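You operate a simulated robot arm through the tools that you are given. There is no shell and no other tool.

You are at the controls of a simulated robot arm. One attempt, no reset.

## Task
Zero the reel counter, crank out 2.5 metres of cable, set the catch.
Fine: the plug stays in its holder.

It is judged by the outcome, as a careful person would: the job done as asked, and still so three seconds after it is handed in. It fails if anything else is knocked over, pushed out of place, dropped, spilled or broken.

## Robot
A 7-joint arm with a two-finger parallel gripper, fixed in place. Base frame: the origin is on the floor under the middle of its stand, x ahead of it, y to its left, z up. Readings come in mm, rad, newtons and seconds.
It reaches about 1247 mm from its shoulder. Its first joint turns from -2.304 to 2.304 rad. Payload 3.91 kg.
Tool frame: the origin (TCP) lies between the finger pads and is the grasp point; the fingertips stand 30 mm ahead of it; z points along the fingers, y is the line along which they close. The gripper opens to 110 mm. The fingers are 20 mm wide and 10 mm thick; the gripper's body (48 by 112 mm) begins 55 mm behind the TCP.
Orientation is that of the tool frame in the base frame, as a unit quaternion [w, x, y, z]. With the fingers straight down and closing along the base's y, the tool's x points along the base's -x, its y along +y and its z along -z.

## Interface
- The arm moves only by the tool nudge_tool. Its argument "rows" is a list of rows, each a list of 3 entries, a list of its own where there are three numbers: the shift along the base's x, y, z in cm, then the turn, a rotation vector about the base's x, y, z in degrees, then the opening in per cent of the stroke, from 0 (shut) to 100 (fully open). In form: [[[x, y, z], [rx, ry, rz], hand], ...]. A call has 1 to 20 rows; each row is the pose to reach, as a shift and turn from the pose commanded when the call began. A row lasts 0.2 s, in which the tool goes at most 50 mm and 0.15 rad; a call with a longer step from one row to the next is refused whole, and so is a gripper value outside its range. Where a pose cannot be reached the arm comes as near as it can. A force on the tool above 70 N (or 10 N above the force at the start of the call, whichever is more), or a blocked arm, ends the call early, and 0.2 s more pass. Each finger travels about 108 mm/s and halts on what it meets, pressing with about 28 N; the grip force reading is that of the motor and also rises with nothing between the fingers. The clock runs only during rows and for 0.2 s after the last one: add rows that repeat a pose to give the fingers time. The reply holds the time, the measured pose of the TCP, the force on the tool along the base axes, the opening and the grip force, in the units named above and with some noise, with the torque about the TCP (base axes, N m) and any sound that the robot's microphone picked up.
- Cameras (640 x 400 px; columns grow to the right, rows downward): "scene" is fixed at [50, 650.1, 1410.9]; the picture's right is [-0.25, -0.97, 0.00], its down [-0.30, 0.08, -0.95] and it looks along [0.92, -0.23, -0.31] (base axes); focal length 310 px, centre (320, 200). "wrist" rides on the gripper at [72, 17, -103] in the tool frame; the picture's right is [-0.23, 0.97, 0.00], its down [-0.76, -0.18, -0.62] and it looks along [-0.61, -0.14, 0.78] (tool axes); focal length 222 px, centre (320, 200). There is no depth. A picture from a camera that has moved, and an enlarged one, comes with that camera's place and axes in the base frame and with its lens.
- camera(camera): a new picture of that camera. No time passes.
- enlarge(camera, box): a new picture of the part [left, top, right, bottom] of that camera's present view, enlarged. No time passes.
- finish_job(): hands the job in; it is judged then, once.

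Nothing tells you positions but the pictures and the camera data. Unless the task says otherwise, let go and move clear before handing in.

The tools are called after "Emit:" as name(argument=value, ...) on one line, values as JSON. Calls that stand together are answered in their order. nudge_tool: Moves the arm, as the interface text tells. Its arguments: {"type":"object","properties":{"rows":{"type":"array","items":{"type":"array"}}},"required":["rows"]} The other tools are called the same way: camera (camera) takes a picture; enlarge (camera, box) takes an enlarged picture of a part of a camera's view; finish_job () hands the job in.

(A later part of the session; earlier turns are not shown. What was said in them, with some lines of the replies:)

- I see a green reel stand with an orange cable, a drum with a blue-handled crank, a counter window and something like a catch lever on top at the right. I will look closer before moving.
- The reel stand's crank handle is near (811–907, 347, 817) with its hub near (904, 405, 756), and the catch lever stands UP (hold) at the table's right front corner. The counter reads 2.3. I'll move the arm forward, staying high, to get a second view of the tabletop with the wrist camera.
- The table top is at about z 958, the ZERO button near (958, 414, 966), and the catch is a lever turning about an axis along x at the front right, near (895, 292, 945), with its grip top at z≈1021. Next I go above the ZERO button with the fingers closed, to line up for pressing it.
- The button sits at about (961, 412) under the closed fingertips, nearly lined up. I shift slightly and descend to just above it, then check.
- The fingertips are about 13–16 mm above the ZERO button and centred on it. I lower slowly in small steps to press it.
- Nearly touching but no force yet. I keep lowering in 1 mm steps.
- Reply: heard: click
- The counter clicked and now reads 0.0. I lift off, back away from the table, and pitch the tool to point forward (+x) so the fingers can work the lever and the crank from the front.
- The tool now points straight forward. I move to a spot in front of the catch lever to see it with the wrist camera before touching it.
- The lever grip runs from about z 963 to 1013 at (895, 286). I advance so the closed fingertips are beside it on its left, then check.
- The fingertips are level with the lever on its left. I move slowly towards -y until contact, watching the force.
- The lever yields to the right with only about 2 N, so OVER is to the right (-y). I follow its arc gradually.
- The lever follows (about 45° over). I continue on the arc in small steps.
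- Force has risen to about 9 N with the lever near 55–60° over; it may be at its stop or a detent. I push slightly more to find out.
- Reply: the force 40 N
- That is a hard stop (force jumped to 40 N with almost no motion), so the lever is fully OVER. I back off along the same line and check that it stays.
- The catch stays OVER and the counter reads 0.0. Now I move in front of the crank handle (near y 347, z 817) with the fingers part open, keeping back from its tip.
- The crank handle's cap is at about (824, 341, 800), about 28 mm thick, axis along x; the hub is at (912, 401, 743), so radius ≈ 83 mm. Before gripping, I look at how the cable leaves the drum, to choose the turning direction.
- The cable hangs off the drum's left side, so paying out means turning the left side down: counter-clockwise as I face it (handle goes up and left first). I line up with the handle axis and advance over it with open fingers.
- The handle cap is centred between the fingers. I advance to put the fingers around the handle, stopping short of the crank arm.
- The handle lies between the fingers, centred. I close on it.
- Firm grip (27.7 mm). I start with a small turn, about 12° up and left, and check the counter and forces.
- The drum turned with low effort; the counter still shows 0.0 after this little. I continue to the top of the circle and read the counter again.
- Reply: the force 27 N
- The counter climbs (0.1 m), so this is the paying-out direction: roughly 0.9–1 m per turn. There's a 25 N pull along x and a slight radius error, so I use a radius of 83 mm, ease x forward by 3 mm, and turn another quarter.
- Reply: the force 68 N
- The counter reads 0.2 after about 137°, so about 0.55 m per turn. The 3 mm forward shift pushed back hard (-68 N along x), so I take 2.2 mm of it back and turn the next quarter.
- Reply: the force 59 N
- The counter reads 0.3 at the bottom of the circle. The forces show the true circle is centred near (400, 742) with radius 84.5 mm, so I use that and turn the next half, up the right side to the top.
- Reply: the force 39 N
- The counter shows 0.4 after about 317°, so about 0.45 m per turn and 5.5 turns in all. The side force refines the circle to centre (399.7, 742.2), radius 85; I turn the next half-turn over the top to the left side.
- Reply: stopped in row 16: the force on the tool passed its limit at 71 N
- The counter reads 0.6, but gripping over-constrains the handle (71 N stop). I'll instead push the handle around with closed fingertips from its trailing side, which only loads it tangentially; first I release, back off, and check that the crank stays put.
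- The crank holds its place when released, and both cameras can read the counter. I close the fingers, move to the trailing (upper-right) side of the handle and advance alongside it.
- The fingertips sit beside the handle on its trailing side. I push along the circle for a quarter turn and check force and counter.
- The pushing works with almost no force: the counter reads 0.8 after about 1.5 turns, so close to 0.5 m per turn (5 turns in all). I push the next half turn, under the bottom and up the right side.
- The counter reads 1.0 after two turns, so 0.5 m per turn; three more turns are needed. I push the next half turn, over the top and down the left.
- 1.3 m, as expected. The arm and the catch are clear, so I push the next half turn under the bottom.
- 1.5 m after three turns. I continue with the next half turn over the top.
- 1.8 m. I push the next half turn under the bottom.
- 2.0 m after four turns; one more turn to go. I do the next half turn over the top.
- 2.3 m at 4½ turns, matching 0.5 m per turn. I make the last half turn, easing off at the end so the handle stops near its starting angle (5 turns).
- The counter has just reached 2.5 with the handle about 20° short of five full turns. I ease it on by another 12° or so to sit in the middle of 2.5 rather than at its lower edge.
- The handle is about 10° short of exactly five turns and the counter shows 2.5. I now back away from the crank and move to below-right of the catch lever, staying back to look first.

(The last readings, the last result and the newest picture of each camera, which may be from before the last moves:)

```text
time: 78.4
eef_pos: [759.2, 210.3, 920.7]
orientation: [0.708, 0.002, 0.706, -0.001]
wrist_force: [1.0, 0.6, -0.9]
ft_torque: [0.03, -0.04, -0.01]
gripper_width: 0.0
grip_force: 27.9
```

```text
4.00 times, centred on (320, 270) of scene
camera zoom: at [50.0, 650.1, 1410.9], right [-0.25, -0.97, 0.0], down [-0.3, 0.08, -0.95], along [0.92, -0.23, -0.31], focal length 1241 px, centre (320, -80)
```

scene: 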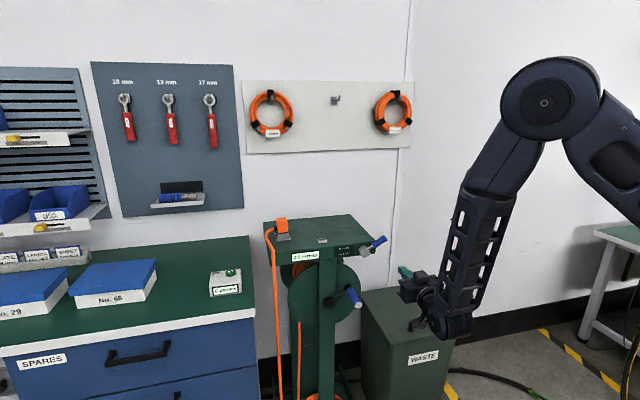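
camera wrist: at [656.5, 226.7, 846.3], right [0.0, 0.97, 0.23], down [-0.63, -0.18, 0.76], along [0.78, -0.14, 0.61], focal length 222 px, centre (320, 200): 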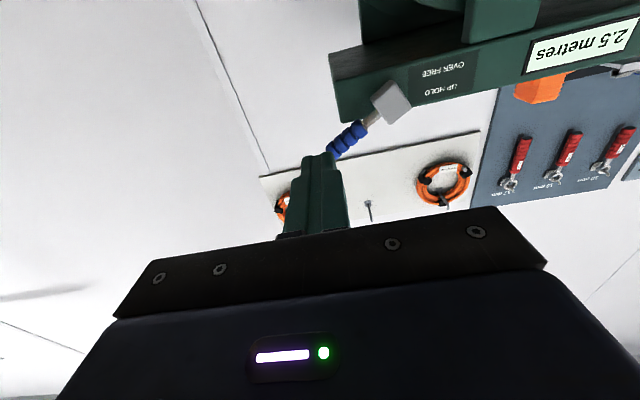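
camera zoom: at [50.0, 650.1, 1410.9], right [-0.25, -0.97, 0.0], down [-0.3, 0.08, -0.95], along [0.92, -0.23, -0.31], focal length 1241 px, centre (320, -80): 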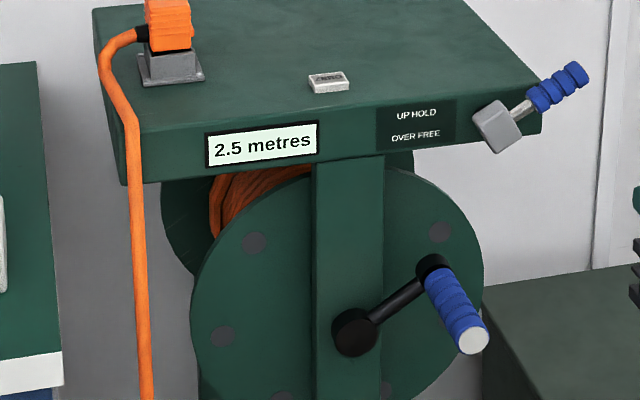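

The catch, pivoting near (284, 926), leans right with its tip at about (217, 967). I advance so the fingertips are beneath and right of the lever, about 20 mm clear of it.

Emit:
nudge_tool(rows=[[[3, 0, 0], [0, 0, 0], 0], [[6, 0, 0], [0, 0, 0], 0], [[9, 0, 0], [0, 0, 0], 0], [[11, 0, 0], [0, 0, 0], 0], [[11.7, 0, 0], [0, 0, 0], 0], [[11.7, 0, 0], [0, 0, 0], 0]])

Emit:
camera(camera="wrist")

Emit:
enlarge(camera="scene", box=[320, 210, 416, 270])

```text
time: 79.8
eef_pos: [876.5, 210.3, 919.3]
orientation: [0.708, 0.001, 0.706, 0.0]
wrist_force: [-0.8, 0.4, 0.8]
ft_torque: [-0.01, 0.0, -0.03]
gripper_width: 0.0
grip_force: 27.8
```

```text
taken
camera wrist: at [774.3, 226.2, 845.8], right [0.0, 0.97, 0.23], down [-0.63, -0.18, 0.76], along [0.78, -0.14, 0.61], focal length 222 px, centre (320, 200)
```

wrist: 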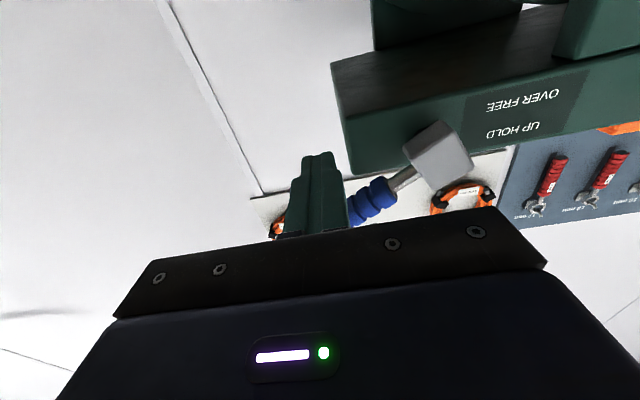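

```text
6.67 times, centred on (368, 240) of scene
camera zoom: at [50.0, 650.1, 1410.9], right [-0.25, -0.97, 0.0], down [-0.3, 0.08, -0.95], along [0.92, -0.23, -0.31], focal length 2069 px, centre (0, -67)
```

zoom: 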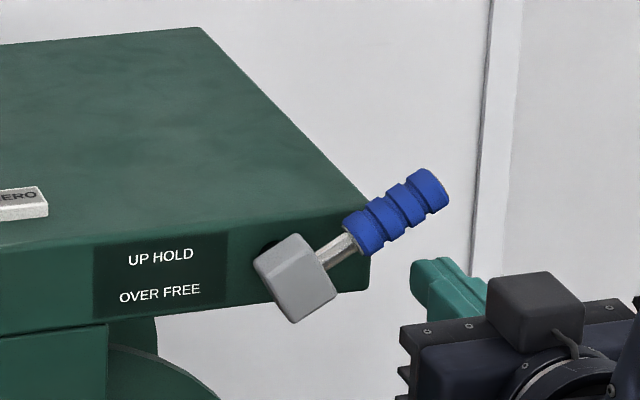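

The fingertips are below and right of the lever with clear space. I sweep up and left along its arc, first to about 40° from vertical.

Emit:
nudge_tool(rows=[[[0, 0.5, 0.9], [0, 0, 0], 0], [[0, 1.0, 1.8], [0, 0, 0], 0], [[0, 1.15, 2.4], [0, 0, 0], 0], [[0, 1.3, 2.95], [0, 0, 0], 0], [[0, 1.5, 3.5], [0, 0, 0], 0], [[0, 1.75, 4.0], [0, 0, 0], 0]])

Emit:
camera(camera="wrist")

Emit:
enlarge(camera="scene", box=[320, 210, 416, 270])

```text
time: 81.2
eef_pos: [875.6, 226.4, 959.3]
orientation: [0.708, 0.0, 0.706, 0.001]
wrist_force: [-0.3, -0.2, 0.0]
ft_torque: [0.01, -0.03, 0.0]
gripper_width: 0.0
grip_force: 28.3
```

```text
taken
camera wrist: at [774.4, 243.5, 885.6], right [0.0, 0.97, 0.23], down [-0.63, -0.18, 0.76], along [0.78, -0.14, 0.61], focal length 222 px, centre (320, 200)
```

wrist: 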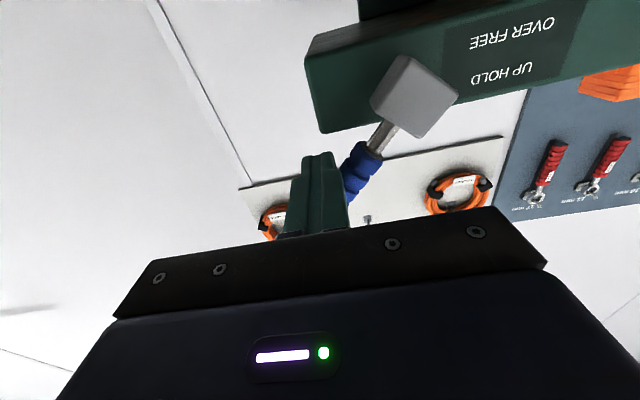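

```text
6.67 times, centred on (368, 240) of scene
camera zoom: at [50.0, 650.1, 1410.9], right [-0.25, -0.97, 0.0], down [-0.3, 0.08, -0.95], along [0.92, -0.23, -0.31], focal length 2069 px, centre (0, -67)
```

zoom: 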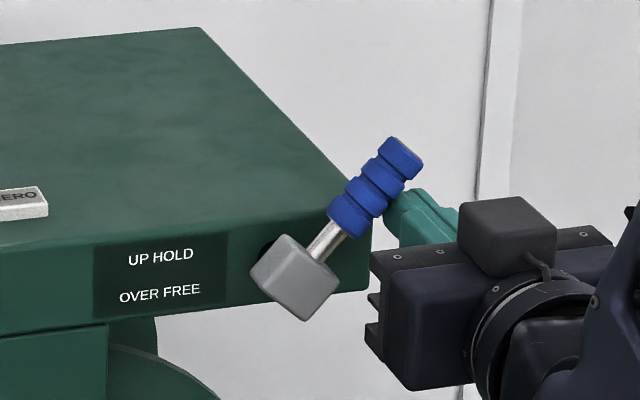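

The lever is coming up smoothly. I keep following the arc towards upright.

Emit:
nudge_tool(rows=[[[0, 0.32, 0.5], [0, 0, 0], 0], [[0, 0.65, 0.97], [0, 0, 0], 0], [[0, 1.05, 1.4], [0, 0, 0], 0], [[0, 1.45, 1.8], [0, 0, 0], 0], [[0, 1.9, 2.15], [0, 0, 0], 0], [[0, 2.4, 2.5], [0, 0, 0], 0], [[0, 2.8, 2.7], [0, 0, 0], 0]])

Emit:
camera(camera="wrist")

Emit:
enlarge(camera="scene", box=[320, 210, 416, 270])

```text
time: 82.8
eef_pos: [876.6, 256.0, 984.8]
orientation: [0.708, 0.0, 0.706, 0.001]
wrist_force: [-0.3, -0.6, 0.1]
ft_torque: [0.03, -0.02, 0.03]
gripper_width: 0.1
grip_force: 27.5
```

```text
taken
camera wrist: at [774.3, 271.7, 912.1], right [0.0, 0.97, 0.23], down [-0.63, -0.18, 0.76], along [0.78, -0.14, 0.61], focal length 222 px, centre (320, 200)
```

wrist: 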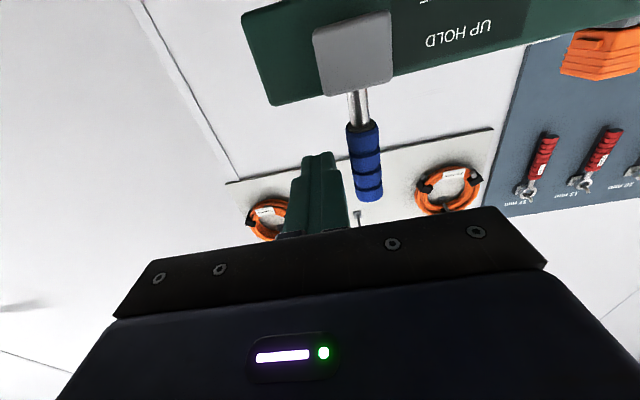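

```text
6.67 times, centred on (368, 240) of scene
camera zoom: at [50.0, 650.1, 1410.9], right [-0.25, -0.97, 0.0], down [-0.3, 0.08, -0.95], along [0.92, -0.23, -0.31], focal length 2069 px, centre (0, -67)
```

zoom: 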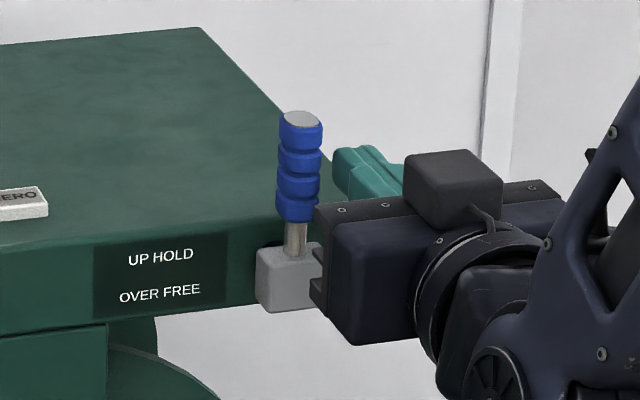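

The lever has swung up ahead of the fingertips and looks upright as at the start. I back away to the right and then away from the stand, and compare with the first picture.

Emit:
nudge_tool(rows=[[[0, -1, 0], [0, 0, 0], 0], [[-2, -1.5, 0], [0, 0, 0], 0], [[-5, -2, 0], [0, 0, 0], 0], [[-9, -2, 0], [0, 0, 0], 0], [[-13, -2, 0], [0, 0, 0], 0], [[-17, -2, 0], [0, 0, 0], 0], [[-21, -2, 0], [0, 0, 0], 0], [[-21, -2, 0], [0, 0, 0], 0]])

Emit:
enlarge(camera="scene", box=[320, 220, 384, 260])

Emit:
enlarge(camera="scene", box=[240, 220, 400, 320])

Emit:
camera(camera="wrist")

Emit:
camera(camera="scene")

```text
time: 84.6
eef_pos: [666.3, 235.1, 985.5]
orientation: [0.708, 0.001, 0.706, 0.0]
wrist_force: [-0.9, 0.0, -0.2]
ft_torque: [0.01, 0.01, 0.0]
gripper_width: 0.1
grip_force: 28.1
```

```text
10.00 times, centred on (352, 240) of scene
camera zoom: at [50.0, 650.1, 1410.9], right [-0.25, -0.97, 0.0], down [-0.3, 0.08, -0.95], along [0.92, -0.23, -0.31], focal length 3103 px, centre (0, -200)
```

zoom: 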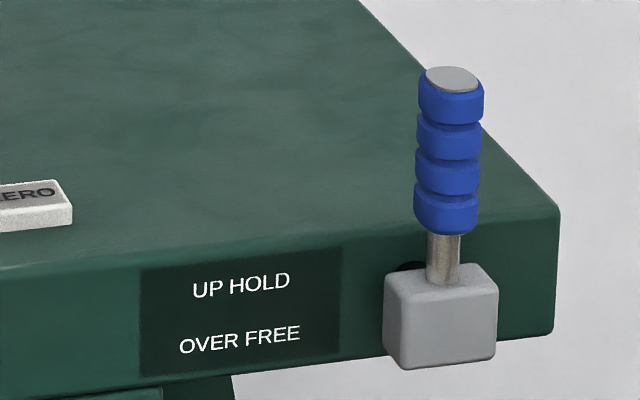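

```text
4.00 times, centred on (320, 270) of scene
camera zoom: at [50.0, 650.1, 1410.9], right [-0.25, -0.97, 0.0], down [-0.3, 0.08, -0.95], along [0.92, -0.23, -0.31], focal length 1241 px, centre (320, -80)
```

zoom: 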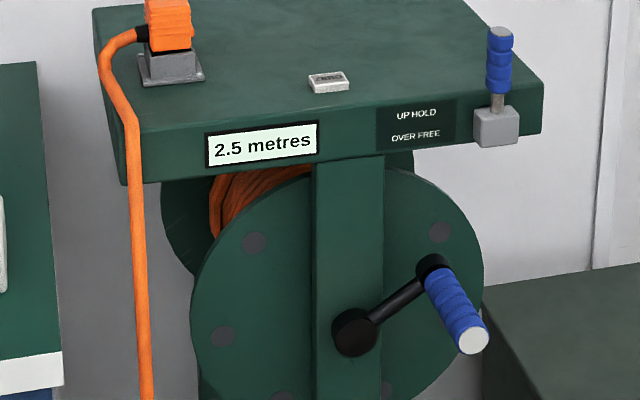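

```text
taken
camera wrist: at [563.6, 251.2, 912.5], right [0.0, 0.97, 0.23], down [-0.63, -0.18, 0.76], along [0.78, -0.14, 0.61], focal length 222 px, centre (320, 200)
```

wrist: 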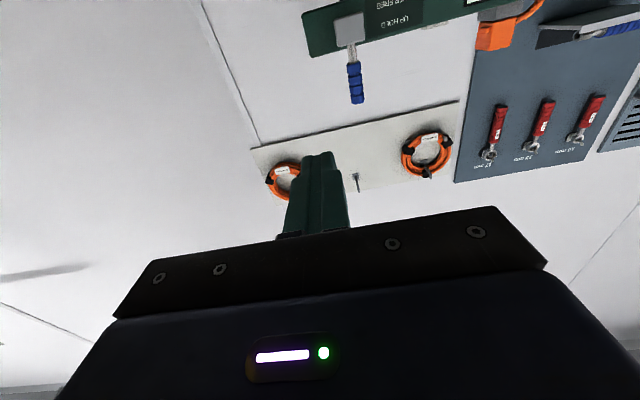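

```text
taken
```

scene: 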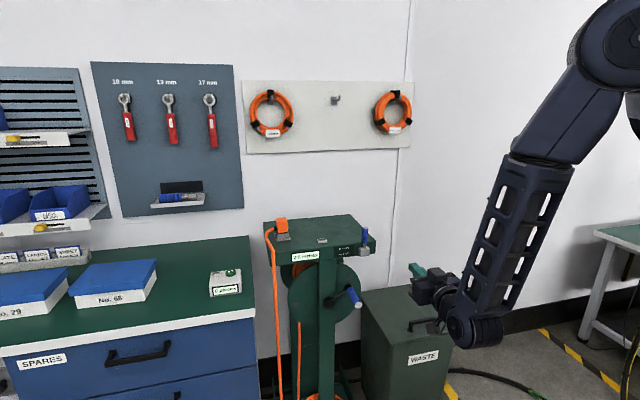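

The catch is upright exactly as in the first picture, the counter shows 2.5 and the plug is still in its holder. I wait a few seconds, clear of everything, to confirm that nothing changes.

Emit:
nudge_tool(rows=[[[-2, 0, 0], [0, 0, 0], 10], [[-4, 0, 0], [0, 0, 0], 10], [[-4, 0, 0], [0, 0, 0], 10], [[-4, 0, 0], [0, 0, 0], 10], [[-4, 0, 0], [0, 0, 0], 10], [[-4, 0, 0], [0, 0, 0], 10], [[-4, 0, 0], [0, 0, 0], 10], [[-4, 0, 0], [0, 0, 0], 10], [[-4, 0, 0], [0, 0, 0], 10], [[-4, 0, 0], [0, 0, 0], 10], [[-4, 0, 0], [0, 0, 0], 10], [[-4, 0, 0], [0, 0, 0], 10], [[-4, 0, 0], [0, 0, 0], 10], [[-4, 0, 0], [0, 0, 0], 10], [[-4, 0, 0], [0, 0, 0], 10]])

Emit:
enlarge(camera="scene", box=[240, 200, 400, 300])

Emit:
enlarge(camera="scene", box=[240, 300, 400, 400])

```text
time: 87.8
eef_pos: [625.8, 236.2, 985.3]
orientation: [0.708, 0.0, 0.706, 0.001]
wrist_force: [0.6, -0.8, 0.1]
ft_torque: [-0.03, 0.02, -0.03]
gripper_width: 11.1
grip_force: 0.0
```

```text
4.00 times, centred on (320, 250) of scene
camera zoom: at [50.0, 650.1, 1410.9], right [-0.25, -0.97, 0.0], down [-0.3, 0.08, -0.95], along [0.92, -0.23, -0.31], focal length 1241 px, centre (320, 0)
```

zoom: 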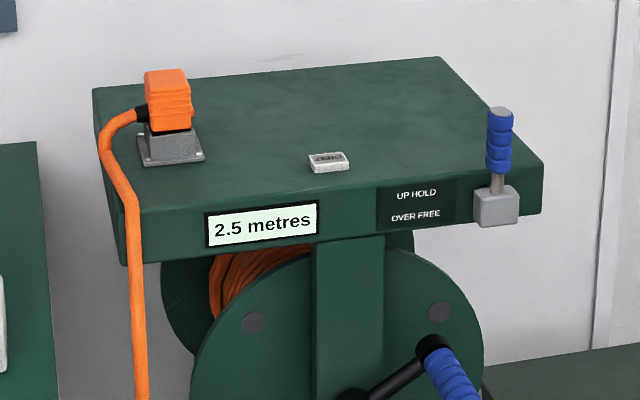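

```text
4.00 times, centred on (320, 350) of scene
camera zoom: at [50.0, 650.1, 1410.9], right [-0.25, -0.97, 0.0], down [-0.3, 0.08, -0.95], along [0.92, -0.23, -0.31], focal length 1241 px, centre (320, -400)
```

zoom: 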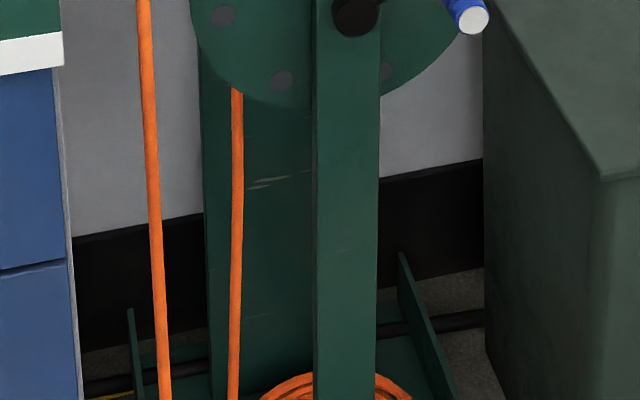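

Everything is steady: the counter reads 2.5 m, the paid-out cable lies coiled at the foot of the stand, the catch is up at HOLD, the plug is in its holder and the arm is clear. I hand the job in.

Emit:
finish_job()

```text
The job is handed in.
```

The reel job is done and handed in. I zeroed the counter, cranked out 2.5 m of cable and set the catch back up at HOLD.

- **Cable:** the counter reads 2.5 m and stayed there for about three seconds before hand-in. It only shows tenths; from the crank angle I put the length within a few centimetres of 2.5 m. The paid-out cable lies coiled at the foot of the stand.
- **Catch:** I had to tip it over to FREE before cranking. It met its stop with about 40 N, and now stands exactly as in the first picture.
- **Crank:** while I was gripping the handle, one turn stopped itself when the force reached 71 N. I then pushed the handle round with closed fingers instead, which took almost no force. The crank turned freely afterwards.
- **Plug and surroundings:** the plug is still in its holder, and I saw nothing knocked over or moved. The arm is clear of the stand.
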